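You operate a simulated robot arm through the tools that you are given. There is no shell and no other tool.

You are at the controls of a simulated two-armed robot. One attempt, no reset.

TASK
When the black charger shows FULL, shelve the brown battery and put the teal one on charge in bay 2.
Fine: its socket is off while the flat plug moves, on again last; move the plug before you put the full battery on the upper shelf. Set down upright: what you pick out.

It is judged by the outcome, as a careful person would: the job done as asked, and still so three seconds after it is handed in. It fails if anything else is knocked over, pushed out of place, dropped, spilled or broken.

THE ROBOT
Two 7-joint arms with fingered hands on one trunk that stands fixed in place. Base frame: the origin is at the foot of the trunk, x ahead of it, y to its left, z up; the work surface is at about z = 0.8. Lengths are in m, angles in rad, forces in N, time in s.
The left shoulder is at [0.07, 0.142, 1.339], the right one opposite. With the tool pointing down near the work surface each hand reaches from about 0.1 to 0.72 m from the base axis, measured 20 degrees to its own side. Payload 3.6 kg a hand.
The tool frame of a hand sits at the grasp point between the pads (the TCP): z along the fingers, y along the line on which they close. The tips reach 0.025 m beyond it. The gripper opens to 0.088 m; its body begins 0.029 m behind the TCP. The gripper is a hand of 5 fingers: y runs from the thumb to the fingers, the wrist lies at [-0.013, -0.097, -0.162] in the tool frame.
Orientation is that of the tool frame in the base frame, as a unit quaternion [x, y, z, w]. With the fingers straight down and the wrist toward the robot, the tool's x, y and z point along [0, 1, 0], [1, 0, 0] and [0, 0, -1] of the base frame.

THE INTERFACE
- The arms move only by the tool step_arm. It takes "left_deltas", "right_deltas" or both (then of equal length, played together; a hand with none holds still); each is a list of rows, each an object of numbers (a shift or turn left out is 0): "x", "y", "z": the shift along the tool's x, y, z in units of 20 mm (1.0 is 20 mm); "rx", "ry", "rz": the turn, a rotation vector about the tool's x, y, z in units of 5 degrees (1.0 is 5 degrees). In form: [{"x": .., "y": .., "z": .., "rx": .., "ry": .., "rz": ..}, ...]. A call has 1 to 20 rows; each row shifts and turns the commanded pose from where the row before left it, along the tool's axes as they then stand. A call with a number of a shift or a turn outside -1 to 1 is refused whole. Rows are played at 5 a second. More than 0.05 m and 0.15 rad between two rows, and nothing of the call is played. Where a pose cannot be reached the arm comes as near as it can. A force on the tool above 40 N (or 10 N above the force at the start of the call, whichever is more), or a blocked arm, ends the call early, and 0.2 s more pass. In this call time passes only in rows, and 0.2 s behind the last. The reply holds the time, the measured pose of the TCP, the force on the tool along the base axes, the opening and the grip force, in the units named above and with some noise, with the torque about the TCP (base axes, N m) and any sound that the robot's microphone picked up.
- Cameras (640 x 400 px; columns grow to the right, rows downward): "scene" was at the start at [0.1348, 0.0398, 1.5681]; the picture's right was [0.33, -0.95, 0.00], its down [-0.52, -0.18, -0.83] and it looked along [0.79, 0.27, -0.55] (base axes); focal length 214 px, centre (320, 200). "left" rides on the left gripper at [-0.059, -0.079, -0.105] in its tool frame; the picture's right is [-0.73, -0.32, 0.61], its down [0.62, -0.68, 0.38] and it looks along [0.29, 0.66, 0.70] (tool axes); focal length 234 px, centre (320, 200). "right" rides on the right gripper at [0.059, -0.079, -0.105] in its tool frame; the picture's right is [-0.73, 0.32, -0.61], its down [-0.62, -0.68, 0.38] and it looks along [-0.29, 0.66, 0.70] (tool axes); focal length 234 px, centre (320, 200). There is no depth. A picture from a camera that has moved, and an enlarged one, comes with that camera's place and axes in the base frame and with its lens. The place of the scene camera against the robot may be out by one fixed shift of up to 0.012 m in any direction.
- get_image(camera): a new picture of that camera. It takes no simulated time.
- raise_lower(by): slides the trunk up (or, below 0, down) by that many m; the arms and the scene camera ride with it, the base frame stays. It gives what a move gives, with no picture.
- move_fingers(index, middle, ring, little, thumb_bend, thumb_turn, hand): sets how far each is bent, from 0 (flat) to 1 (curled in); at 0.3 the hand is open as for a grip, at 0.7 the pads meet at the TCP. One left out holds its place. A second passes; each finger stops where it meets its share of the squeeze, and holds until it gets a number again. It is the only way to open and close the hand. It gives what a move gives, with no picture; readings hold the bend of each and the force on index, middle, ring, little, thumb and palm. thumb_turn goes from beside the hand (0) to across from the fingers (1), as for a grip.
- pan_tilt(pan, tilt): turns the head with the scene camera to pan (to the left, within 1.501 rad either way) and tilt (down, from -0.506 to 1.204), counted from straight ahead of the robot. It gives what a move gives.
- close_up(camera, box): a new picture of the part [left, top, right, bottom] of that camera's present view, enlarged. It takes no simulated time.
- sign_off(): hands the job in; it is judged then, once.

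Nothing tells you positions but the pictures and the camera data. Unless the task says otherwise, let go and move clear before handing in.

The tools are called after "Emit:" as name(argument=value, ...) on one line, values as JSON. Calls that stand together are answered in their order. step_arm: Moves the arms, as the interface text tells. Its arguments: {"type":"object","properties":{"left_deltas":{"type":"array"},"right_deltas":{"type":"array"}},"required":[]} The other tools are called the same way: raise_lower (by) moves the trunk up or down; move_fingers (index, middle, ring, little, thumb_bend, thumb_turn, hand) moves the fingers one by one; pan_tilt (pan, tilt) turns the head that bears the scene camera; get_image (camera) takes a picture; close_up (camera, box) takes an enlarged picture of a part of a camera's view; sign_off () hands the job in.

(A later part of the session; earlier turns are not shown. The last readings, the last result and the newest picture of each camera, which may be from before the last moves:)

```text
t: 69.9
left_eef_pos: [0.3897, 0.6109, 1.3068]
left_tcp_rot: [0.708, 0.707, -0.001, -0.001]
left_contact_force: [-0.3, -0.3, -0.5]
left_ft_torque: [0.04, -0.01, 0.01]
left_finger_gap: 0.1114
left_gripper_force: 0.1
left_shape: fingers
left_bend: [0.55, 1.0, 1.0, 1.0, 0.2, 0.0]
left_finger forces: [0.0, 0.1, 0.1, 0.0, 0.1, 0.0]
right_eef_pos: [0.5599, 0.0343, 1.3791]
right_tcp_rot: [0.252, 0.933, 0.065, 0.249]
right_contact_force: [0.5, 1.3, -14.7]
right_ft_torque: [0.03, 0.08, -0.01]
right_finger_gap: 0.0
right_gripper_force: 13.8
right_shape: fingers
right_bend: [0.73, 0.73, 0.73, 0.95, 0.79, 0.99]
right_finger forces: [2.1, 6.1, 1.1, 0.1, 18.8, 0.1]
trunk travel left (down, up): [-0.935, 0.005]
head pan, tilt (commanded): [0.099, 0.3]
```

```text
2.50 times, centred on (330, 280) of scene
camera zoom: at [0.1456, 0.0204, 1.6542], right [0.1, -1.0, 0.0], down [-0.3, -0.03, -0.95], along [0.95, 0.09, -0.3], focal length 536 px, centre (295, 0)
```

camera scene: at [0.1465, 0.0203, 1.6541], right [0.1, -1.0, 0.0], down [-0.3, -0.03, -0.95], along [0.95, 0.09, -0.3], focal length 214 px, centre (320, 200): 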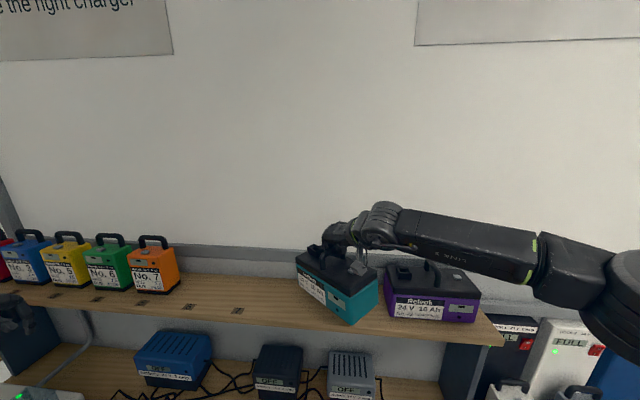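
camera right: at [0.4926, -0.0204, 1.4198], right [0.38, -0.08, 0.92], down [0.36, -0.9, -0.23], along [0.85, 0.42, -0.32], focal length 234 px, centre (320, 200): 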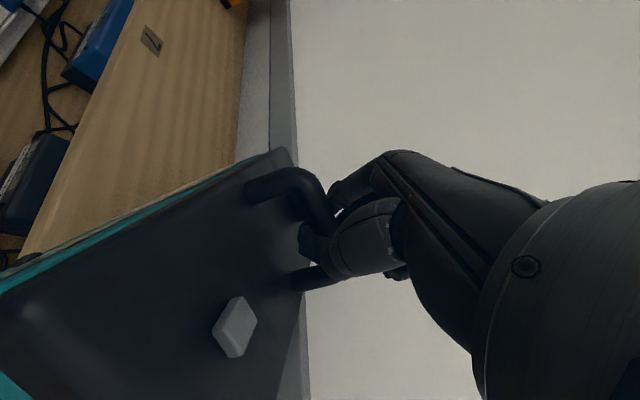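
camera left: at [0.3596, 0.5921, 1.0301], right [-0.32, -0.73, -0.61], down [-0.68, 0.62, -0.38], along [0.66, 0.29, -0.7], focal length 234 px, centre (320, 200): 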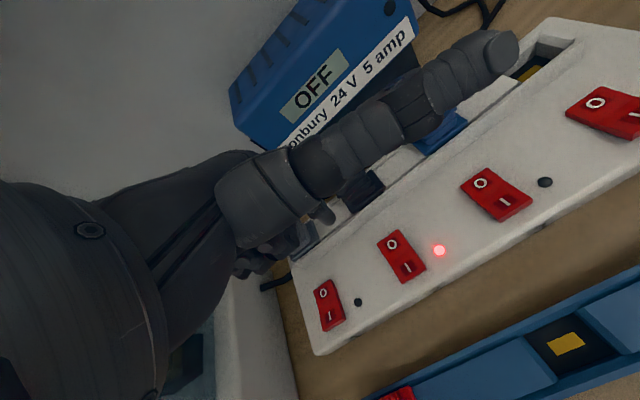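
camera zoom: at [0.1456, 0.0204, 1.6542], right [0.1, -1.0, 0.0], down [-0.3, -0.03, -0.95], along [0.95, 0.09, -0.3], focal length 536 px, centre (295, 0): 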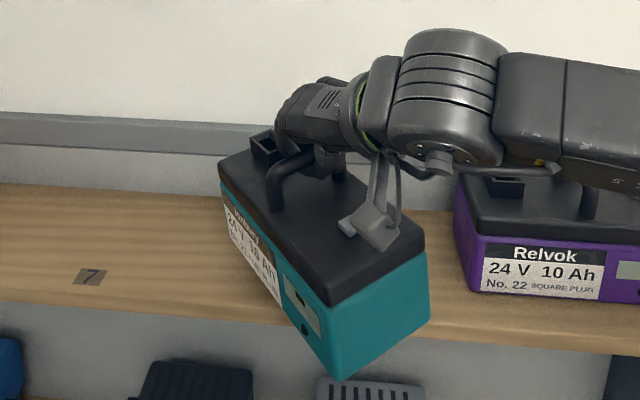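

The load is steady. Before descending, I'll move the left hand up and back so it won't come down onto the power strip, and pull the battery fully clear of the shelf edge.

Emit:
step_arm(left_deltas=[{"x": -0.67, "y": -0.33, "z": -1}, {"x": -0.67, "y": -0.33, "z": -1}, {"x": -0.67, "y": -0.33, "z": -1}, {"x": -0.67, "y": -0.33, "z": -1}, {"x": -0.67, "y": -0.33, "z": -1}, {"x": -0.67, "y": -0.33, "z": -1}, {"x": -0.67, "y": -0.33, "z": -1}, {"x": -0.67, "y": -0.33, "z": -1}, {"x": -0.67, "y": -0.33, "z": -1}, {"x": -0.67, "y": -0.33, "z": -1}], right_deltas=[{"x": 0.6, "y": -0.15, "z": -0.4}, {"x": 0.6, "y": -0.15, "z": -0.4}, {"x": 0.6, "y": -0.15, "z": -0.4}, {"x": 0.6, "y": -0.15, "z": -0.4}, {"x": 0.6, "y": -0.15, "z": -0.4}, {"x": 0.4, "y": -0.1, "z": -0.27}, {}, {}, {}, {}])

Emit:
get_image(camera="scene")

Emit:
get_image(camera="right")

```text
t: 72.1
left_eef_pos: [0.3212, 0.4781, 1.5062]
left_tcp_rot: [0.708, 0.706, 0.0, -0.001]
left_contact_force: [-0.4, -0.3, 1.2]
left_ft_torque: [0.02, 0.03, -0.02]
left_finger_gap: 0.1115
left_gripper_force: 0.0
left_shape: fingers
left_bend: [0.55, 1.0, 1.0, 1.0, 0.2, 0.0]
left_finger forces: [0.0, 0.0, 0.1, 0.0, 0.1, 0.1]
right_eef_pos: [0.4805, 0.0503, 1.3868]
right_tcp_rot: [0.252, 0.933, 0.065, 0.25]
right_contact_force: [0.4, -0.1, -14.6]
right_ft_torque: [0.03, 0.02, 0.01]
right_finger_gap: 0.0
right_gripper_force: 13.9
right_shape: fingers
right_bend: [0.73, 0.73, 0.73, 0.95, 0.79, 0.99]
right_finger forces: [2.5, 5.0, 0.6, 0.1, 19.3, 0.1]
trunk travel left (down, up): [-0.935, 0.005]
head pan, tilt (commanded): [0.099, 0.3]
```

```text
taken
camera scene: at [0.1456, 0.0188, 1.6542], right [0.1, -1.0, 0.0], down [-0.3, -0.03, -0.95], along [0.95, 0.09, -0.3], focal length 214 px, centre (320, 200)
```

scene: 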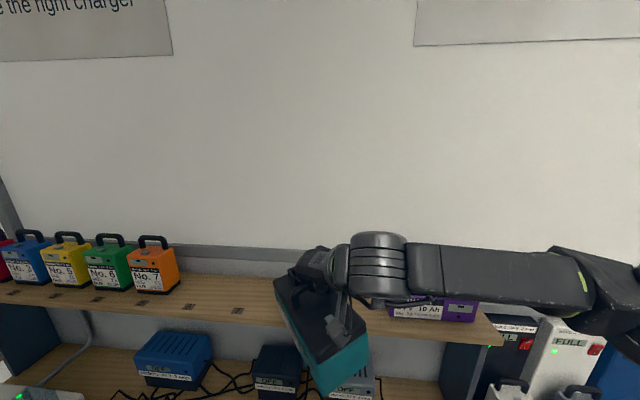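

```text
taken
camera right: at [0.3487, 0.0121, 1.4312], right [0.38, -0.08, 0.92], down [0.36, -0.9, -0.23], along [0.85, 0.42, -0.32], focal length 234 px, centre (320, 200)
```

right: 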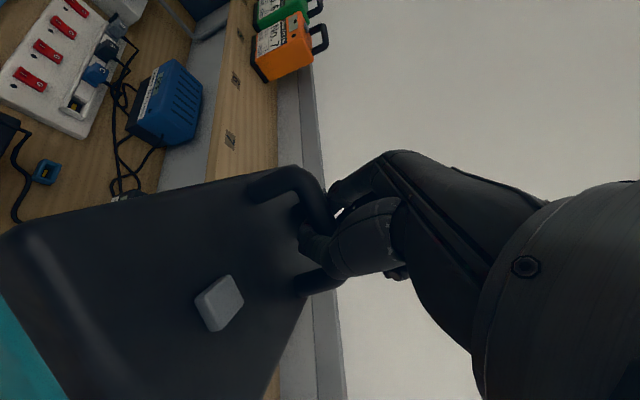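

I'll pull back a bit further, then turn the hand about the vertical to bring the battery's yaw back toward the bay's orientation.

Emit:
step_arm(right_deltas=[{"x": 0.56, "y": -0.33, "z": -0.375}, {"x": 0.56, "y": -0.33, "z": -0.375}, {"x": 0.56, "y": -0.33, "z": -0.375}, {"x": 0.56, "y": -0.33, "z": -0.375}])

Emit:
step_arm(right_deltas=[{"rx": -0.435, "ry": 0.25, "rz": -0.864}, {"rx": -0.435, "ry": 0.25, "rz": -0.864}, {"rx": -0.435, "ry": 0.25, "rz": -0.864}, {"rx": -0.435, "ry": 0.25, "rz": -0.864}, {"rx": -0.435, "ry": 0.25, "rz": -0.864}, {"rx": -0.435, "ry": 0.25, "rz": -0.864}])

Emit:
pan_tilt(pan=0.1, tilt=0.7)

Emit:
get_image(camera="scene")

Emit:
get_image(camera="right")

```text
t: 73.1
left_eef_pos: [0.3225, 0.4801, 1.5059]
left_tcp_rot: [0.708, 0.706, -0.001, -0.001]
left_contact_force: [0.5, -0.1, 0.1]
left_ft_torque: [-0.03, 0.02, 0.07]
left_finger_gap: 0.1114
left_gripper_force: 0.0
left_shape: fingers
left_bend: [0.55, 1.0, 1.0, 1.0, 0.2, 0.0]
left_finger forces: [0.0, 0.1, 0.1, 0.0, 0.0, 0.1]
right_eef_pos: [0.4207, 0.0534, 1.385]
right_tcp_rot: [0.252, 0.933, 0.065, 0.249]
right_contact_force: [-0.5, 0.1, -14.1]
right_ft_torque: [-0.01, 0.04, -0.01]
right_finger_gap: 0.0
right_gripper_force: 13.4
right_shape: fingers
right_bend: [0.73, 0.73, 0.74, 0.95, 0.79, 0.99]
right_finger forces: [2.7, 5.7, 0.6, 0.0, 18.5, 0.0]
trunk travel left (down, up): [-0.935, 0.005]
head pan, tilt (commanded): [0.099, 0.3]
```

```text
t: 74.5
left_eef_pos: [0.3224, 0.4797, 1.5071]
left_tcp_rot: [0.707, 0.707, 0.0, -0.001]
left_contact_force: [0.5, -0.6, 0.2]
left_ft_torque: [-0.02, 0.0, 0.02]
left_finger_gap: 0.1113
left_gripper_force: 0.0
left_shape: fingers
left_bend: [0.55, 1.0, 1.0, 1.0, 0.2, 0.0]
left_finger forces: [0.1, 0.1, 0.0, 0.0, 0.0, 0.0]
right_eef_pos: [0.4218, 0.0517, 1.385]
right_tcp_rot: [0.044, 0.965, 0.119, 0.229]
right_contact_force: [0.0, -0.1, -14.3]
right_ft_torque: [-0.01, 0.01, -0.01]
right_finger_gap: 0.0
right_gripper_force: 14.1
right_shape: fingers
right_bend: [0.73, 0.73, 0.74, 0.95, 0.79, 0.99]
right_finger forces: [3.3, 5.5, 0.3, 0.0, 19.0, 0.0]
right hand out of reach, approached as far as the arm can: row 6
trunk travel left (down, up): [-0.935, 0.005]
head pan, tilt (commanded): [0.099, 0.3]
```

```text
t: 75.4
left_eef_pos: [0.3236, 0.4793, 1.505]
left_tcp_rot: [0.707, 0.707, -0.001, -0.001]
left_contact_force: [-0.7, -0.8, 0.2]
left_ft_torque: [0.01, -0.03, 0.03]
left_finger_gap: 0.1118
left_gripper_force: 0.1
left_shape: fingers
left_bend: [0.55, 1.0, 1.0, 1.0, 0.2, 0.0]
left_finger forces: [0.0, 0.0, 0.1, 0.0, 0.2, 0.0]
right_eef_pos: [0.4216, 0.0541, 1.3849]
right_tcp_rot: [0.045, 0.965, 0.119, 0.229]
right_contact_force: [-0.9, -0.7, -14.7]
right_ft_torque: [-0.01, 0.04, 0.03]
right_finger_gap: 0.0
right_gripper_force: 14.4
right_shape: fingers
right_bend: [0.73, 0.73, 0.74, 0.95, 0.79, 0.99]
right_finger forces: [2.7, 5.3, 0.5, 0.0, 19.0, 0.0]
trunk travel left (down, up): [-0.935, 0.005]
head pan, tilt (commanded): [0.099, 0.7]
```

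```text
taken
camera scene: at [0.1378, 0.0197, 1.6181], right [0.1, -1.0, 0.0], down [-0.64, -0.06, -0.76], along [0.76, 0.08, -0.64], focal length 214 px, centre (320, 200)
```

scene: 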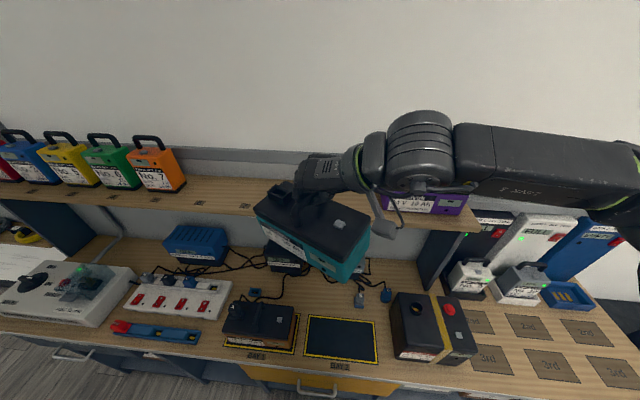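

```text
taken
camera right: at [0.3184, -0.038, 1.4305], right [0.38, 0.08, 0.92], down [0.71, -0.67, -0.23], along [0.59, 0.74, -0.32], focal length 234 px, centre (320, 200)
```

right: 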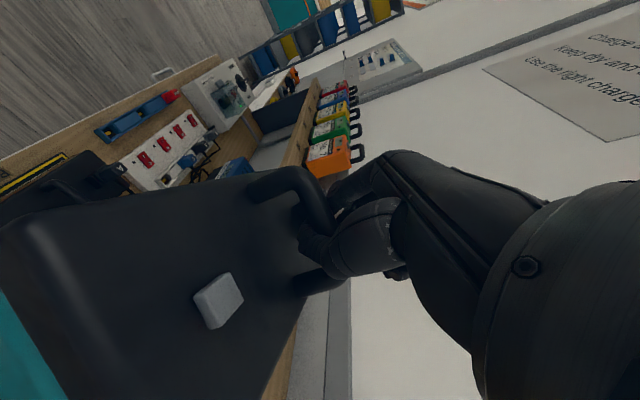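

The battery now follows the hand (yaw ≈ −30°) and is clear of the shelf. Next, shift right over bay 2, then lower.

Emit:
step_arm(right_deltas=[{"x": 0.054, "y": -0.858, "z": -0.274}, {"x": 0.054, "y": -0.858, "z": -0.274}, {"x": 0.054, "y": -0.858, "z": -0.274}, {"x": 0.054, "y": -0.858, "z": -0.274}, {"x": 0.054, "y": -0.858, "z": -0.274}])

Emit:
get_image(camera="scene")

```text
t: 76.6
left_eef_pos: [0.3217, 0.4744, 1.5084]
left_tcp_rot: [0.708, 0.706, 0.0, -0.001]
left_contact_force: [1.5, -0.6, 0.5]
left_ft_torque: [0.03, 0.03, -0.03]
left_finger_gap: 0.1114
left_gripper_force: 0.0
left_shape: fingers
left_bend: [0.55, 1.0, 1.0, 1.0, 0.2, 0.0]
left_finger forces: [0.0, 0.1, 0.0, 0.1, 0.0, 0.1]
right_eef_pos: [0.4003, -0.04, 1.3865]
right_tcp_rot: [0.044, 0.965, 0.119, 0.228]
right_contact_force: [0.0, -2.3, -13.8]
right_ft_torque: [-0.05, 0.07, 0.02]
right_finger_gap: 0.0
right_gripper_force: 13.3
right_shape: fingers
right_bend: [0.73, 0.73, 0.73, 0.95, 0.79, 0.99]
right_finger forces: [3.5, 5.2, 0.5, 0.0, 17.1, 0.1]
right hand out of reach, approached as far as the arm can: row 3
trunk travel left (down, up): [-0.935, 0.005]
head pan, tilt (commanded): [0.099, 0.7]
```

```text
taken
camera scene: at [0.1372, 0.014, 1.6181], right [0.1, -1.0, 0.0], down [-0.64, -0.06, -0.76], along [0.76, 0.08, -0.64], focal length 214 px, centre (320, 200)
```

scene: 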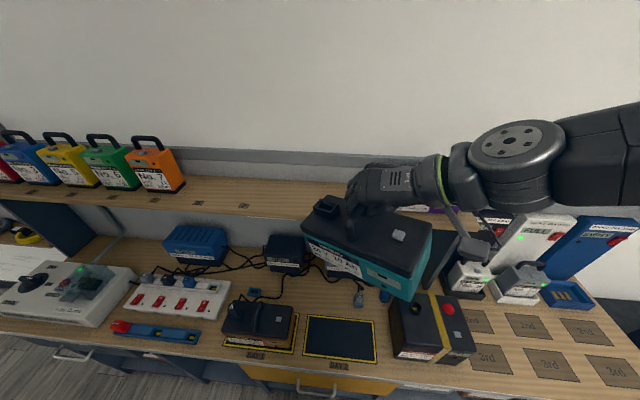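

Over bay 2 at height. Lowering the trunk by 0.30 m with the arm held as is.

Emit:
raise_lower(by=-0.3)

Emit:
pan_tilt(pan=-0.1, tilt=0.75)

Emit:
get_image(camera="scene")

Emit:
get_image(camera="left")

```text
t: 79.6
left_eef_pos: [0.3223, 0.4792, 1.2069]
left_tcp_rot: [0.707, 0.707, -0.001, 0.0]
left_contact_force: [0.5, -0.9, 0.3]
left_ft_torque: [-0.03, 0.01, -0.01]
left_finger_gap: 0.1117
left_gripper_force: 0.1
left_shape: fingers
left_bend: [0.55, 1.0, 1.0, 1.0, 0.2, 0.0]
left_finger forces: [0.0, 0.0, 0.0, 0.1, 0.0, 0.1]
right_eef_pos: [0.399, -0.0341, 1.0864]
right_tcp_rot: [0.044, 0.965, 0.118, 0.228]
right_contact_force: [-0.2, -0.1, -14.7]
right_ft_torque: [-0.03, 0.04, 0.01]
right_finger_gap: 0.0
right_gripper_force: 13.3
right_shape: fingers
right_bend: [0.73, 0.74, 0.74, 0.95, 0.79, 0.99]
right_finger forces: [3.3, 4.6, 0.3, 0.1, 19.2, 0.1]
trunk travel left (down, up): [-0.635, 0.305]
head pan, tilt (commanded): [0.099, 0.7]
```

```text
t: 80.3
left_eef_pos: [0.3215, 0.4788, 1.206]
left_tcp_rot: [0.708, 0.706, -0.001, 0.0]
left_contact_force: [0.7, 0.5, 0.0]
left_ft_torque: [-0.01, -0.02, -0.04]
left_finger_gap: 0.1114
left_gripper_force: 0.1
left_shape: fingers
left_bend: [0.55, 1.0, 1.0, 1.0, 0.2, 0.0]
left_finger forces: [0.1, 0.1, 0.0, 0.1, 0.0, 0.0]
right_eef_pos: [0.3999, -0.0346, 1.0862]
right_tcp_rot: [0.045, 0.965, 0.118, 0.229]
right_contact_force: [0.3, 0.1, -14.0]
right_ft_torque: [-0.03, 0.05, 0.01]
right_finger_gap: 0.0
right_gripper_force: 13.3
right_shape: fingers
right_bend: [0.73, 0.74, 0.74, 0.95, 0.79, 0.99]
right_finger forces: [3.2, 5.0, 0.3, 0.0, 18.7, 0.0]
trunk travel left (down, up): [-0.635, 0.305]
head pan, tilt (commanded): [-0.099, 0.75]
```

```text
taken
camera scene: at [0.135, 0.0026, 1.3139], right [-0.1, -1.0, 0.0], down [-0.68, 0.07, -0.73], along [0.73, -0.07, -0.68], focal length 214 px, centre (320, 200)
```

scene: 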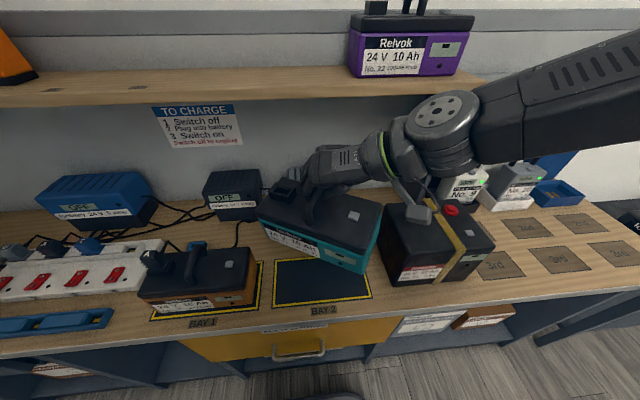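

```text
taken
camera left: at [0.2433, 0.4196, 1.3112], right [-0.32, -0.73, -0.61], down [-0.68, 0.62, -0.38], along [0.66, 0.29, -0.7], focal length 234 px, centre (320, 200)
```

left: 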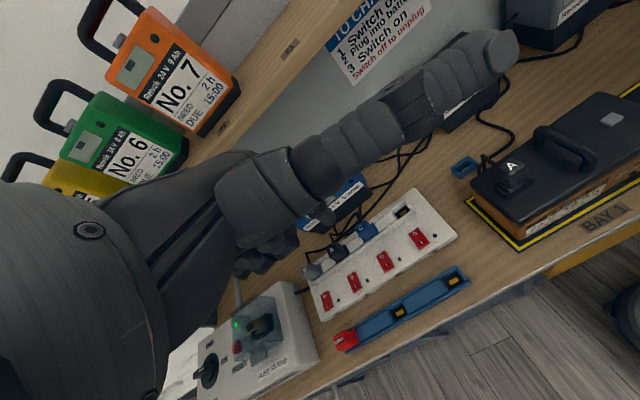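

Emit:
close_up(camera="scene", box=[230, 150, 450, 310])

```text
2.50 times, centred on (340, 230) of scene
camera zoom: at [0.135, 0.0026, 1.3139], right [-0.1, -1.0, 0.0], down [-0.68, 0.07, -0.73], along [0.73, -0.07, -0.68], focal length 536 px, centre (270, 125)
```

zoom: 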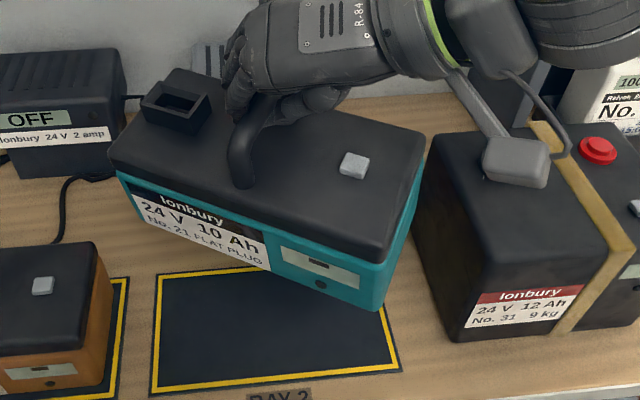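

The battery hangs steadily over bay 2 with yaw ≈ −28°. I'll lower a bit with the arm and turn it toward alignment.

Emit:
step_arm(right_deltas=[{"x": 0.36, "y": -0.21, "z": 0.72}, {"x": 0.36, "y": -0.21, "z": 0.72}, {"x": 0.36, "y": -0.21, "z": 0.72}, {"rx": -0.431, "ry": 0.25, "rz": -0.866}, {"rx": -0.431, "ry": 0.25, "rz": -0.866}, {"rx": -0.431, "ry": 0.25, "rz": -0.866}, {"rx": -0.431, "ry": 0.25, "rz": -0.866}, {"rx": -0.431, "ry": 0.25, "rz": -0.866}])

Emit:
get_image(camera="scene")

Emit:
close_up(camera="scene", box=[230, 150, 450, 310])

```text
t: 82.1
left_eef_pos: [0.3224, 0.4787, 1.207]
left_tcp_rot: [0.708, 0.707, 0.0, -0.001]
left_contact_force: [0.3, -0.5, -0.6]
left_ft_torque: [-0.02, 0.02, 0.0]
left_finger_gap: 0.1116
left_gripper_force: 0.0
left_shape: fingers
left_bend: [0.55, 1.0, 1.0, 1.0, 0.2, 0.0]
left_finger forces: [0.0, 0.0, 0.0, 0.0, 0.0, 0.0]
right_eef_pos: [0.3996, -0.0351, 1.0346]
right_tcp_rot: [-0.166, 0.952, 0.165, 0.197]
right_contact_force: [-0.6, 0.0, -13.9]
right_ft_torque: [-0.07, 0.0, -0.03]
right_finger_gap: 0.0
right_gripper_force: 13.6
right_shape: fingers
right_bend: [0.73, 0.74, 0.74, 0.95, 0.79, 0.99]
right_finger forces: [2.8, 4.9, 0.3, 0.0, 19.0, 0.0]
trunk travel left (down, up): [-0.635, 0.305]
head pan, tilt (commanded): [-0.099, 0.75]
```

```text
taken
camera scene: at [0.1353, 0.0026, 1.3138], right [-0.1, -0.99, 0.0], down [-0.68, 0.07, -0.73], along [0.73, -0.07, -0.68], focal length 214 px, centre (320, 200)
```

scene: 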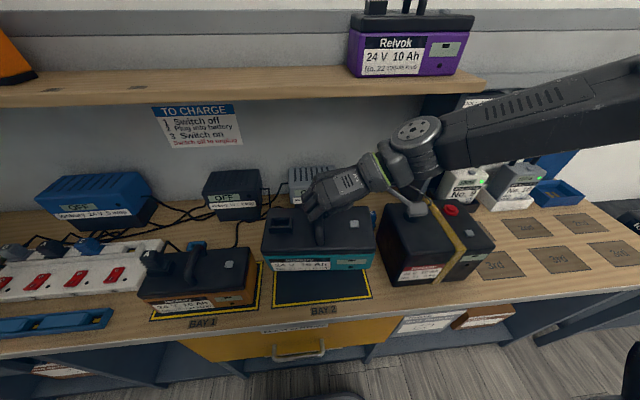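

```text
2.50 times, centred on (340, 230) of scene
camera zoom: at [0.1353, 0.0026, 1.3138], right [-0.1, -0.99, 0.0], down [-0.68, 0.07, -0.73], along [0.73, -0.07, -0.68], focal length 536 px, centre (270, 125)
```

zoom: 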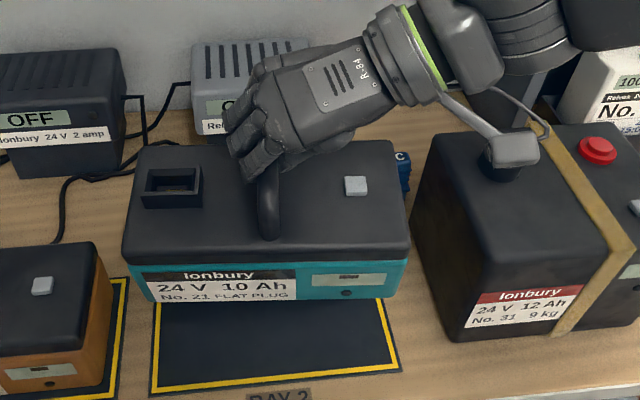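

The battery has come round to nearly square with bay 2. Before lowering further I'll check clearance between the wrist camera and the big black box.

Emit:
close_up(camera="scene", box=[360, 160, 520, 300])

Emit:
get_image(camera="right")

```text
2.86 times, centred on (440, 230) of scene
camera zoom: at [0.1353, 0.0026, 1.3138], right [-0.1, -0.99, 0.0], down [-0.68, 0.07, -0.73], along [0.73, -0.07, -0.68], focal length 613 px, centre (-23, 114)
```

zoom: 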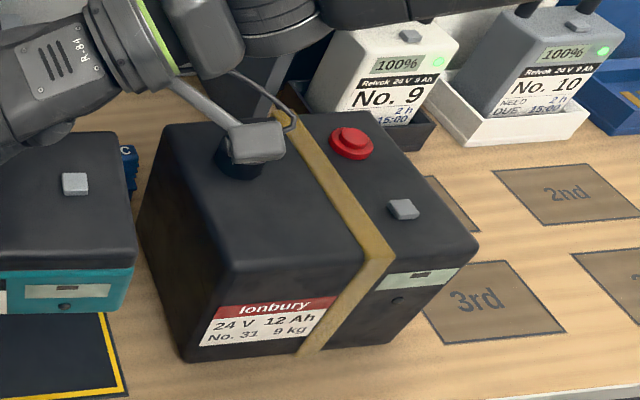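

```text
taken
camera right: at [0.3442, -0.1614, 1.0808], right [0.31, 0.24, 0.92], down [0.92, -0.3, -0.23], along [0.22, 0.92, -0.32], focal length 234 px, centre (320, 200)
```

right: 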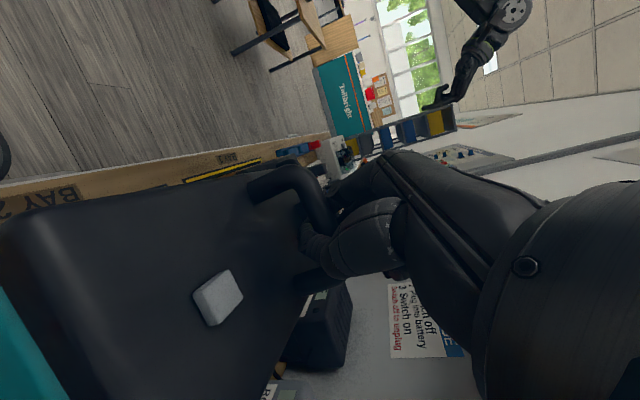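

Clear: the box top is at z≈0.92 and left of it there's room. Battery is centred on bay 2 with ~6° yaw left. I'll correct that and lower 8 cm.

Emit:
step_arm(right_deltas=[{"rx": -0.473, "ry": 0.274, "rz": -0.955}, {"x": 0.43, "y": -0.249, "z": 0.868}, {"x": 0.43, "y": -0.249, "z": 0.868}, {"x": 0.43, "y": -0.249, "z": 0.868}, {"x": 0.43, "y": -0.249, "z": 0.868}])

Emit:
get_image(camera="scene")

Emit:
close_up(camera="scene", box=[230, 150, 450, 310])

```text
t: 83.3
left_eef_pos: [0.3225, 0.478, 1.2072]
left_tcp_rot: [0.708, 0.707, -0.001, 0.0]
left_contact_force: [-0.2, 0.6, 0.5]
left_ft_torque: [0.03, 0.02, 0.0]
left_finger_gap: 0.1114
left_gripper_force: 0.2
left_shape: fingers
left_bend: [0.55, 1.0, 1.0, 1.0, 0.2, 0.0]
left_finger forces: [0.0, 0.0, 0.1, 0.1, 0.0, 0.0]
right_eef_pos: [0.3993, -0.0346, 0.9567]
right_tcp_rot: [-0.211, 0.943, 0.175, 0.19]
right_contact_force: [-1.0, -0.2, -15.0]
right_ft_torque: [-0.03, -0.01, 0.04]
right_finger_gap: 0.0
right_gripper_force: 13.6
right_shape: fingers
right_bend: [0.73, 0.74, 0.74, 0.95, 0.79, 0.99]
right_finger forces: [2.6, 4.8, 0.3, 0.0, 18.9, 0.0]
trunk travel left (down, up): [-0.635, 0.305]
head pan, tilt (commanded): [-0.099, 0.75]
```

```text
taken
camera scene: at [0.1357, 0.0023, 1.3138], right [-0.1, -0.99, 0.0], down [-0.68, 0.07, -0.73], along [0.73, -0.07, -0.68], focal length 214 px, centre (320, 200)
```

scene: 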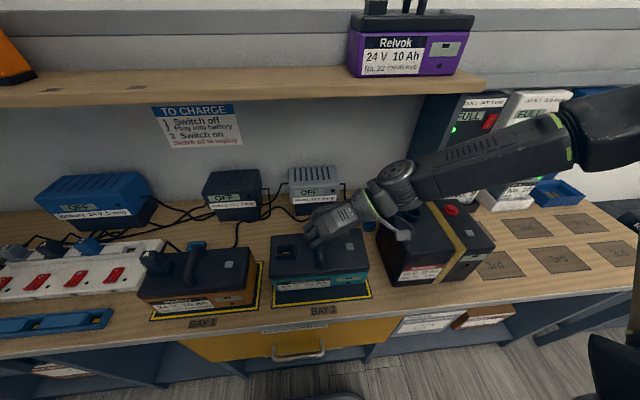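

```text
2.50 times, centred on (340, 230) of scene
camera zoom: at [0.1357, 0.0023, 1.3138], right [-0.1, -0.99, 0.0], down [-0.68, 0.07, -0.73], along [0.73, -0.07, -0.68], focal length 536 px, centre (270, 125)
```

zoom: 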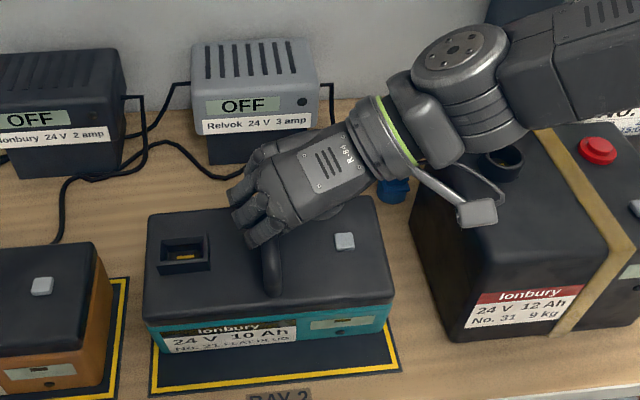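

Aligned with bay 2. Lowering the last few centimetres slowly, watching the load for touchdown.

Emit:
step_arm(right_deltas=[{"x": 0.215, "y": -0.125, "z": 0.434}, {"x": 0.215, "y": -0.125, "z": 0.434}, {"x": 0.129, "y": -0.075, "z": 0.26}])

Emit:
close_up(camera="scene", box=[230, 150, 450, 310])

```text
t: 84.1
left_eef_pos: [0.3208, 0.4791, 1.2067]
left_tcp_rot: [0.708, 0.706, -0.001, 0.0]
left_contact_force: [0.3, -0.4, 0.2]
left_ft_torque: [-0.02, 0.01, 0.0]
left_finger_gap: 0.1114
left_gripper_force: 0.1
left_shape: fingers
left_bend: [0.55, 1.0, 1.0, 1.0, 0.2, 0.0]
left_finger forces: [0.0, 0.0, 0.0, 0.0, 0.1, 0.0]
right_eef_pos: [0.3986, -0.0351, 0.9303]
right_tcp_rot: [-0.211, 0.943, 0.174, 0.19]
right_contact_force: [3.2, 1.0, -4.2]
right_ft_torque: [0.01, 0.04, -0.06]
right_finger_gap: 0.0
right_gripper_force: 3.9
right_shape: fingers
right_bend: [0.73, 0.74, 0.74, 0.95, 0.8, 1.0]
right_finger forces: [2.9, 3.4, 0.0, 0.0, 0.8, 0.1]
trunk travel left (down, up): [-0.635, 0.305]
head pan, tilt (commanded): [-0.099, 0.75]
```

```text
2.50 times, centred on (340, 230) of scene
camera zoom: at [0.1344, 0.0024, 1.3142], right [-0.1, -0.99, 0.0], down [-0.68, 0.07, -0.73], along [0.73, -0.07, -0.68], focal length 536 px, centre (270, 125)
```

zoom: 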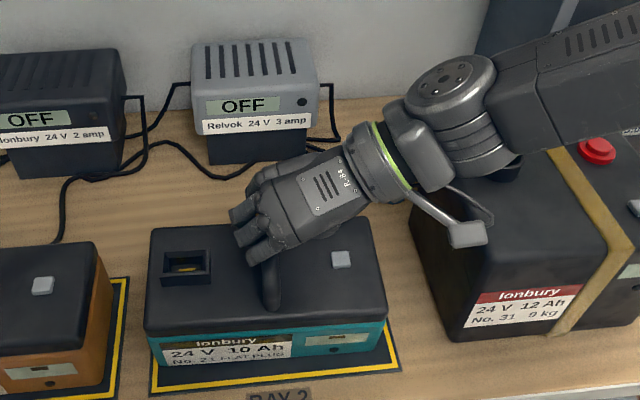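

Emit:
step_arm(right_deltas=[{"x": 0.086, "y": -0.05, "z": 0.174}])

Emit:
close_up(camera="right", box=[120, 80, 440, 360])

```text
t: 84.5
left_eef_pos: [0.3229, 0.4788, 1.2055]
left_tcp_rot: [0.707, 0.707, -0.001, 0.0]
left_contact_force: [-0.2, -0.1, 0.3]
left_ft_torque: [0.0, -0.02, 0.03]
left_finger_gap: 0.1115
left_gripper_force: 0.1
left_shape: fingers
left_bend: [0.55, 1.0, 1.0, 1.0, 0.2, 0.0]
left_finger forces: [0.1, 0.0, 0.0, 0.1, 0.1, 0.0]
right_eef_pos: [0.3994, -0.0349, 0.9268]
right_tcp_rot: [-0.211, 0.943, 0.174, 0.188]
right_contact_force: [1.5, -0.8, -7.4]
right_ft_torque: [-0.05, 0.1, -0.02]
right_finger_gap: 0.0
right_gripper_force: 4.3
right_shape: fingers
right_bend: [0.73, 0.74, 0.74, 0.95, 0.8, 1.0]
right_finger forces: [2.5, 4.6, 0.1, 0.0, 2.4, 0.1]
trunk travel left (down, up): [-0.635, 0.305]
head pan, tilt (commanded): [-0.099, 0.75]
```

```text
1.43 times, centred on (280, 220) of right
camera zoom: at [0.3564, -0.1657, 0.9706], right [0.29, 0.27, 0.92], down [0.95, -0.22, -0.23], along [0.14, 0.94, -0.32], focal length 334 px, centre (377, 171)
```

zoom: 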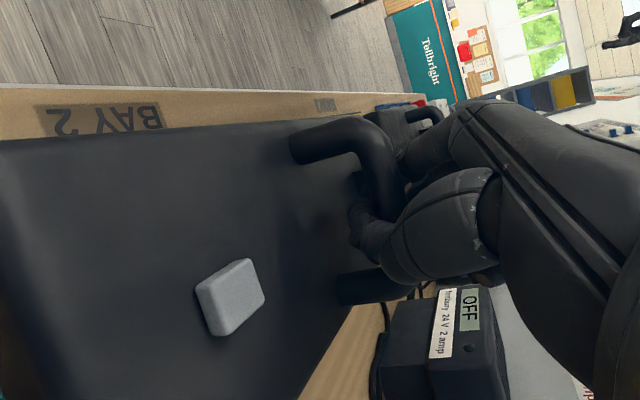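

Emit:
step_arm(right_deltas=[{"x": 0.065, "y": -0.0375, "z": 0.13}, {"x": 0.065, "y": -0.0375, "z": 0.13}])

Emit:
close_up(camera="scene", box=[230, 150, 450, 310])

```text
t: 85.1
left_eef_pos: [0.3212, 0.4798, 1.2071]
left_tcp_rot: [0.707, 0.707, 0.001, 0.0]
left_contact_force: [1.0, -0.1, 0.0]
left_ft_torque: [-0.02, -0.01, -0.02]
left_finger_gap: 0.1113
left_gripper_force: 0.1
left_shape: fingers
left_bend: [0.55, 1.0, 1.0, 1.0, 0.2, 0.0]
left_finger forces: [0.0, 0.0, 0.0, 0.0, 0.0, 0.0]
right_eef_pos: [0.3996, -0.0346, 0.9219]
right_tcp_rot: [-0.212, 0.943, 0.174, 0.19]
right_contact_force: [0.2, 1.2, 1.3]
right_ft_torque: [0.02, 0.04, 0.01]
right_finger_gap: 0.0
right_gripper_force: 1.6
right_shape: fingers
right_bend: [0.73, 0.75, 0.74, 0.95, 0.8, 1.0]
right_finger forces: [1.8, 0.6, 0.1, 0.1, 1.2, 0.0]
trunk travel left (down, up): [-0.635, 0.305]
head pan, tilt (commanded): [-0.099, 0.75]
```

```text
2.50 times, centred on (340, 230) of scene
camera zoom: at [0.1333, 0.0029, 1.3142], right [-0.1, -0.99, 0.0], down [-0.68, 0.07, -0.73], along [0.73, -0.07, -0.68], focal length 536 px, centre (270, 125)
```

zoom: 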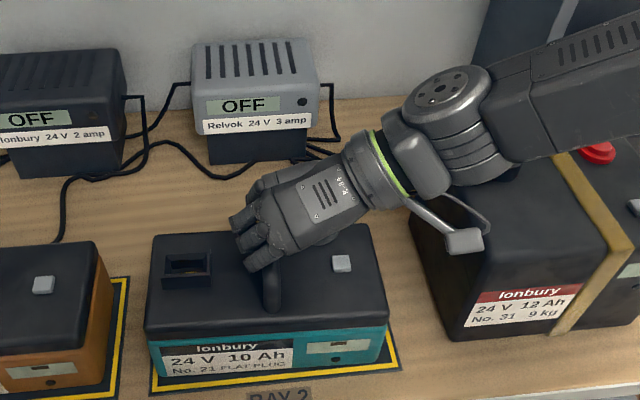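

Touchdown confirmed (load gone) and the battery stands within bay 2. Releasing gently.

Emit:
move_fingers(hand="right", index=0.5, middle=0.5, ring=0.5, little=0.5, thumb_bend=0.5)

Emit:
close_up(camera="scene", box=[230, 150, 450, 310])

Emit:
close_up(camera="right", box=[120, 80, 440, 360])

```text
t: 86.1
left_eef_pos: [0.3166, 0.4796, 1.2086]
left_tcp_rot: [0.707, 0.707, 0.0, 0.001]
left_contact_force: [0.2, -0.8, -0.7]
left_ft_torque: [-0.02, 0.04, -0.02]
left_finger_gap: 0.1115
left_gripper_force: 0.0
left_shape: fingers
left_bend: [0.55, 1.0, 1.0, 1.0, 0.2, 0.0]
left_finger forces: [0.0, 0.0, 0.1, 0.1, 0.0, 0.0]
right_eef_pos: [0.3974, -0.0351, 0.9225]
right_tcp_rot: [-0.212, 0.943, 0.174, 0.191]
right_contact_force: [-4.7, -1.3, 17.0]
right_ft_torque: [-0.11, -0.21, -0.07]
right_finger_gap: 0.0313
right_gripper_force: 8.7
right_shape: fingers
right_bend: [0.5, 0.5, 0.5, 0.5, 0.58, 1.0]
right_finger forces: [0.0, 0.0, 0.1, 0.0, 16.8, 0.0]
trunk travel left (down, up): [-0.635, 0.305]
head pan, tilt (commanded): [-0.099, 0.75]
```

```text
2.50 times, centred on (340, 230) of scene
camera zoom: at [0.1301, 0.0025, 1.3145], right [-0.1, -0.99, 0.0], down [-0.68, 0.07, -0.73], along [0.73, -0.07, -0.68], focal length 536 px, centre (270, 125)
```

zoom: 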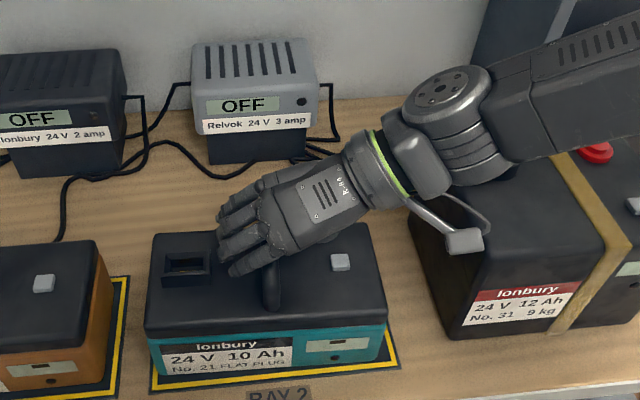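

```text
1.43 times, centred on (280, 220) of right
camera zoom: at [0.3536, -0.1656, 0.9674], right [0.28, 0.27, 0.92], down [0.95, -0.22, -0.23], along [0.14, 0.94, -0.31], focal length 334 px, centre (377, 171)
```

zoom: 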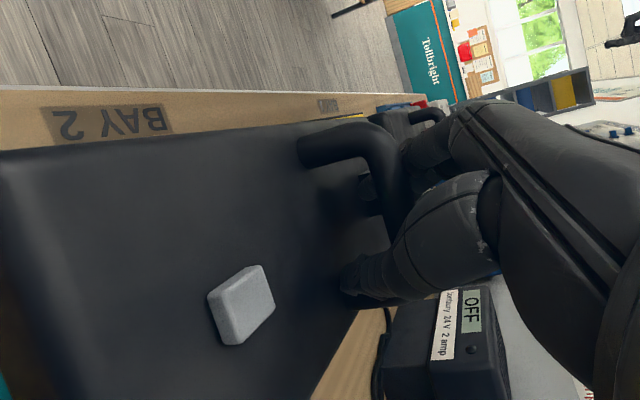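

The opening thumb presses on the lid; I'll raise the hand a little to free it, then continue up clear of the handle.

Emit:
step_arm(right_deltas=[{"x": -0.129, "y": 0.075, "z": -0.26}, {"x": -0.129, "y": 0.075, "z": -0.26}])

Emit:
close_up(camera="right", box=[120, 80, 440, 360])

Emit:
close_up(camera="scene", box=[230, 150, 450, 310])

```text
t: 86.7
left_eef_pos: [0.3203, 0.4785, 1.2062]
left_tcp_rot: [0.707, 0.707, -0.001, 0.0]
left_contact_force: [-0.3, -0.1, 1.0]
left_ft_torque: [0.01, 0.01, -0.01]
left_finger_gap: 0.1114
left_gripper_force: 0.0
left_shape: fingers
left_bend: [0.55, 1.0, 1.0, 1.0, 0.2, 0.0]
left_finger forces: [0.0, 0.0, 0.0, 0.0, 0.0, 0.0]
right_eef_pos: [0.3988, -0.035, 0.9341]
right_tcp_rot: [-0.211, 0.943, 0.174, 0.189]
right_contact_force: [0.3, 0.7, -0.2]
right_ft_torque: [0.0, 0.0, -0.02]
right_finger_gap: 0.0408
right_gripper_force: 0.0
right_shape: fingers
right_bend: [0.5, 0.5, 0.5, 0.5, 0.5, 1.0]
right_finger forces: [0.1, 0.0, 0.0, 0.1, 0.0, 0.0]
trunk travel left (down, up): [-0.635, 0.305]
head pan, tilt (commanded): [-0.099, 0.75]
```

```text
1.43 times, centred on (280, 220) of right
camera zoom: at [0.3551, -0.1654, 0.9794], right [0.29, 0.27, 0.92], down [0.95, -0.22, -0.23], along [0.14, 0.94, -0.32], focal length 334 px, centre (377, 171)
```

zoom: 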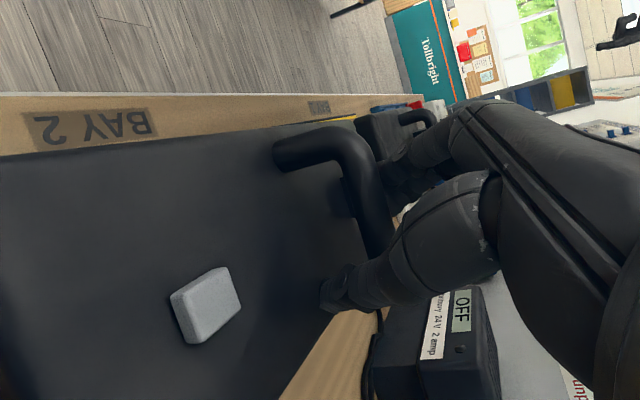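

```text
2.50 times, centred on (340, 230) of scene
camera zoom: at [0.1327, 0.0025, 1.314], right [-0.1, -0.99, 0.0], down [-0.68, 0.07, -0.73], along [0.73, -0.07, -0.68], focal length 536 px, centre (270, 125)
```

zoom: 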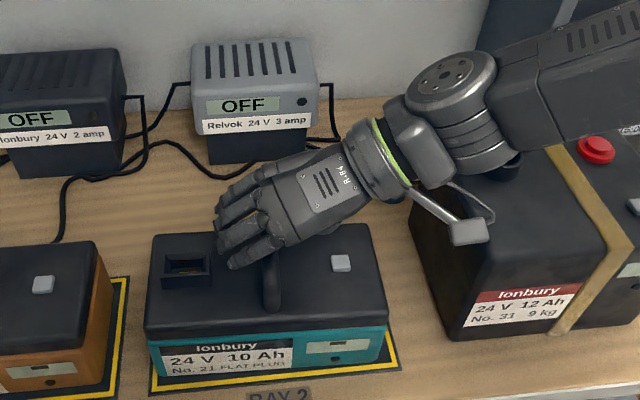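

Emit:
step_arm(right_deltas=[{"x": -0.215, "y": 0.125, "z": -0.434}, {"x": -0.43, "y": 0.25, "z": -0.868}, {"x": -0.43, "y": 0.25, "z": -0.868}, {"x": -0.43, "y": 0.25, "z": -0.868}, {"x": -0.43, "y": 0.25, "z": -0.868}, {"x": -0.43, "y": 0.25, "z": -0.868}])

Emit:
get_image(camera="scene")

Emit:
close_up(camera="scene", box=[230, 190, 400, 320])

```text
t: 88.1
left_eef_pos: [0.321, 0.4788, 1.2069]
left_tcp_rot: [0.707, 0.708, 0.0, 0.0]
left_contact_force: [0.6, 0.5, -0.4]
left_ft_torque: [-0.03, -0.02, 0.02]
left_finger_gap: 0.1117
left_gripper_force: 0.0
left_shape: fingers
left_bend: [0.55, 1.0, 1.0, 1.0, 0.2, 0.0]
left_finger forces: [0.1, 0.1, 0.0, 0.0, 0.1, 0.0]
right_eef_pos: [0.4002, -0.0334, 1.042]
right_tcp_rot: [-0.211, 0.943, 0.174, 0.19]
right_contact_force: [0.5, 0.9, -0.2]
right_ft_torque: [0.0, 0.0, 0.02]
right_finger_gap: 0.041
right_gripper_force: 0.1
right_shape: fingers
right_bend: [0.5, 0.5, 0.5, 0.5, 0.5, 1.0]
right_finger forces: [0.0, 0.0, 0.0, 0.0, 0.0, 0.0]
trunk travel left (down, up): [-0.635, 0.305]
head pan, tilt (commanded): [-0.099, 0.75]
```

```text
taken
camera scene: at [0.133, 0.0029, 1.3141], right [-0.1, -0.99, 0.0], down [-0.68, 0.07, -0.73], along [0.73, -0.07, -0.68], focal length 214 px, centre (320, 200)
```

scene: 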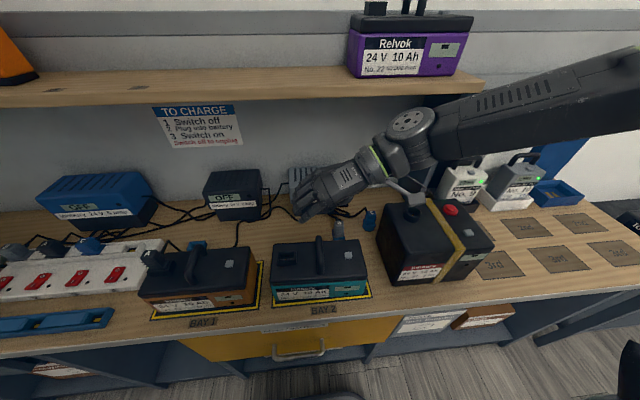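

```text
3.08 times, centred on (315, 255) of scene
camera zoom: at [0.133, 0.0029, 1.3141], right [-0.1, -0.99, 0.0], down [-0.68, 0.07, -0.73], along [0.73, -0.07, -0.68], focal length 660 px, centre (335, 31)
```

zoom: 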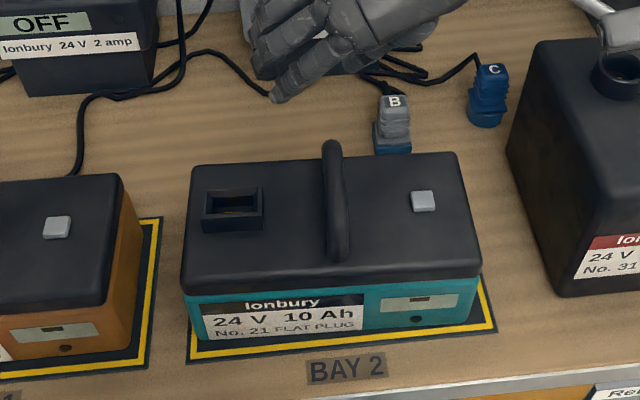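

Teal stands squarely in bay 2. I'll park the right hand away and look closely at plug A in the brown battery.

Emit:
step_arm(right_deltas=[{"x": 0.3, "y": -0.85, "z": -0.4}, {"x": 0.3, "y": -0.85, "z": -0.4}, {"x": 0.3, "y": -0.85, "z": -0.4}, {"x": 0.3, "y": -0.85, "z": -0.4}, {"x": 0.3, "y": -0.85, "z": -0.4}, {"x": 0.3, "y": -0.85, "z": -0.4}, {"x": 0.3, "y": -0.85, "z": -0.4}, {"x": 0.3, "y": -0.85, "z": -0.4}])

Emit:
pan_tilt(pan=0.5, tilt=0.8)

Emit:
get_image(camera="scene")

Emit:
get_image(camera="left")

```text
t: 89.9
left_eef_pos: [0.3199, 0.478, 1.2075]
left_tcp_rot: [0.707, 0.707, 0.0, 0.0]
left_contact_force: [0.3, 0.2, -0.8]
left_ft_torque: [-0.01, -0.03, 0.01]
left_finger_gap: 0.1115
left_gripper_force: 0.0
left_shape: fingers
left_bend: [0.55, 1.0, 1.0, 1.0, 0.2, 0.0]
left_finger forces: [0.0, 0.1, 0.0, 0.1, 0.0, 0.0]
right_eef_pos: [0.4145, -0.0549, 1.0454]
right_tcp_rot: [-0.21, 0.943, 0.175, 0.19]
right_contact_force: [0.0, 0.7, 0.2]
right_ft_torque: [-0.03, -0.04, -0.02]
right_finger_gap: 0.0413
right_gripper_force: 0.0
right_shape: fingers
right_bend: [0.5, 0.5, 0.5, 0.5, 0.5, 1.0]
right_finger forces: [0.1, 0.0, 0.0, 0.0, 0.0, 0.1]
right hand out of reach, approached as far as the arm can: row 2, 3, 4, 5, 6, 7, 8
trunk travel left (down, up): [-0.635, 0.305]
head pan, tilt (commanded): [-0.099, 0.75]
```

```text
t: 90.9
left_eef_pos: [0.3214, 0.4795, 1.2065]
left_tcp_rot: [0.707, 0.707, 0.0, 0.0]
left_contact_force: [0.3, 0.5, -0.3]
left_ft_torque: [-0.02, -0.02, -0.03]
left_finger_gap: 0.1112
left_gripper_force: 0.1
left_shape: fingers
left_bend: [0.55, 1.0, 1.0, 1.0, 0.2, 0.0]
left_finger forces: [0.0, 0.1, 0.0, 0.0, 0.0, 0.0]
right_eef_pos: [0.4152, -0.055, 1.0441]
right_tcp_rot: [-0.211, 0.943, 0.175, 0.19]
right_contact_force: [-0.7, -0.3, -0.5]
right_ft_torque: [0.04, -0.04, -0.02]
right_finger_gap: 0.0411
right_gripper_force: 0.0
right_shape: fingers
right_bend: [0.5, 0.5, 0.5, 0.5, 0.5, 1.0]
right_finger forces: [0.0, 0.0, 0.1, 0.0, 0.0, 0.1]
trunk travel left (down, up): [-0.635, 0.305]
head pan, tilt (commanded): [0.499, 0.799]
```

```text
taken
camera scene: at [0.1218, 0.0494, 1.3101], right [0.48, -0.88, 0.0], down [-0.63, -0.34, -0.7], along [0.61, 0.33, -0.72], focal length 214 px, centre (320, 200)
```

scene: 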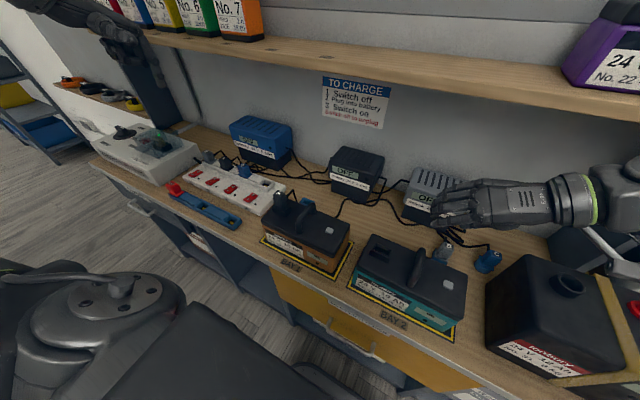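

```text
taken
camera left: at [0.2417, 0.4196, 1.3116], right [-0.32, -0.73, -0.61], down [-0.68, 0.62, -0.38], along [0.66, 0.29, -0.7], focal length 234 px, centre (320, 200)
```

left: 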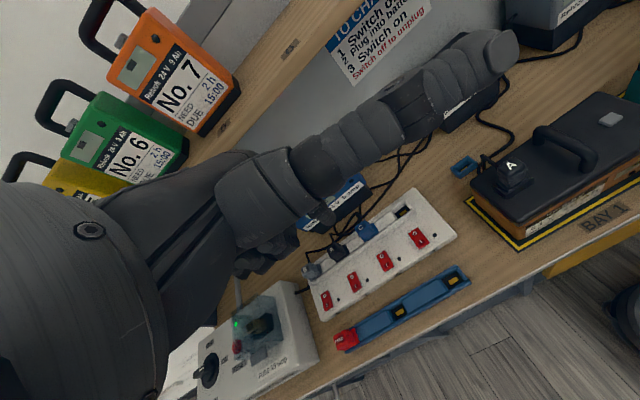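

The right hand must turn back to move away. I'll rotate it back and raise it, then retreat to the right.

Emit:
step_arm(right_deltas=[{"x": -0.3, "y": 0.18, "z": -0.6, "rx": 0.43, "ry": -0.25, "rz": 0.868}, {"x": -0.3, "y": 0.18, "z": -0.6, "rx": 0.43, "ry": -0.25, "rz": 0.868}, {"x": -0.3, "y": 0.18, "z": -0.6, "rx": 0.43, "ry": -0.25, "rz": 0.868}, {"x": -0.3, "y": 0.18, "z": -0.6, "rx": 0.43, "ry": -0.25, "rz": 0.868}, {"rx": 0.43, "ry": -0.25, "rz": 0.868}, {"rx": 0.43, "ry": -0.25, "rz": 0.868}, {"rx": 0.43, "ry": -0.25, "rz": 0.868}, {"rx": 0.43, "ry": -0.25, "rz": 0.868}, {"rx": 0.43, "ry": -0.25, "rz": 0.868}, {"rx": 0.43, "ry": -0.25, "rz": 0.868}, {"rx": 0.43, "ry": -0.25, "rz": 0.868}, {"rx": 0.43, "ry": -0.25, "rz": 0.868}])

Emit:
get_image(camera="scene")

```text
t: 93.5
left_eef_pos: [0.3209, 0.4794, 1.2072]
left_tcp_rot: [0.707, 0.707, 0.001, 0.0]
left_contact_force: [-0.2, -0.3, 0.4]
left_ft_torque: [-0.04, 0.0, 0.03]
left_finger_gap: 0.1115
left_gripper_force: 0.1
left_shape: fingers
left_bend: [0.55, 1.0, 1.0, 1.0, 0.2, 0.0]
left_finger forces: [0.1, 0.1, 0.0, 0.0, 0.0, 0.0]
right_eef_pos: [0.414, -0.0299, 1.1002]
right_tcp_rot: [0.289, 0.922, 0.057, 0.252]
right_contact_force: [-0.2, 0.8, 0.6]
right_ft_torque: [0.01, 0.06, 0.01]
right_finger_gap: 0.0409
right_gripper_force: 0.0
right_shape: fingers
right_bend: [0.5, 0.5, 0.5, 0.5, 0.5, 1.0]
right_finger forces: [0.0, 0.1, 0.0, 0.0, 0.1, 0.1]
right hand out of reach, approached as far as the arm can: row 3, 4, 5, 6, 7, 8
trunk travel left (down, up): [-0.635, 0.305]
head pan, tilt (commanded): [0.499, 0.799]
```

```text
taken
camera scene: at [0.1217, 0.0498, 1.31], right [0.48, -0.88, 0.0], down [-0.63, -0.34, -0.7], along [0.61, 0.33, -0.72], focal length 214 px, centre (320, 200)
```

scene: 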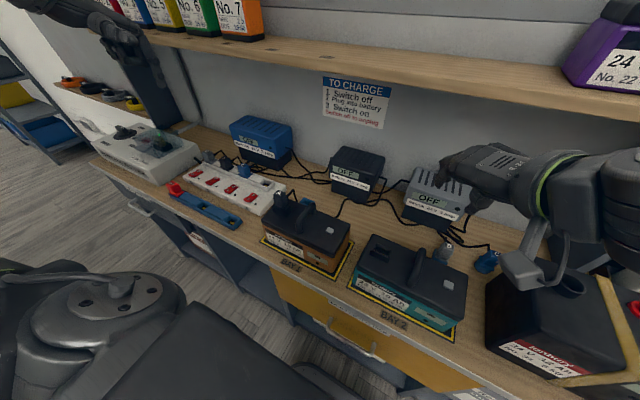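

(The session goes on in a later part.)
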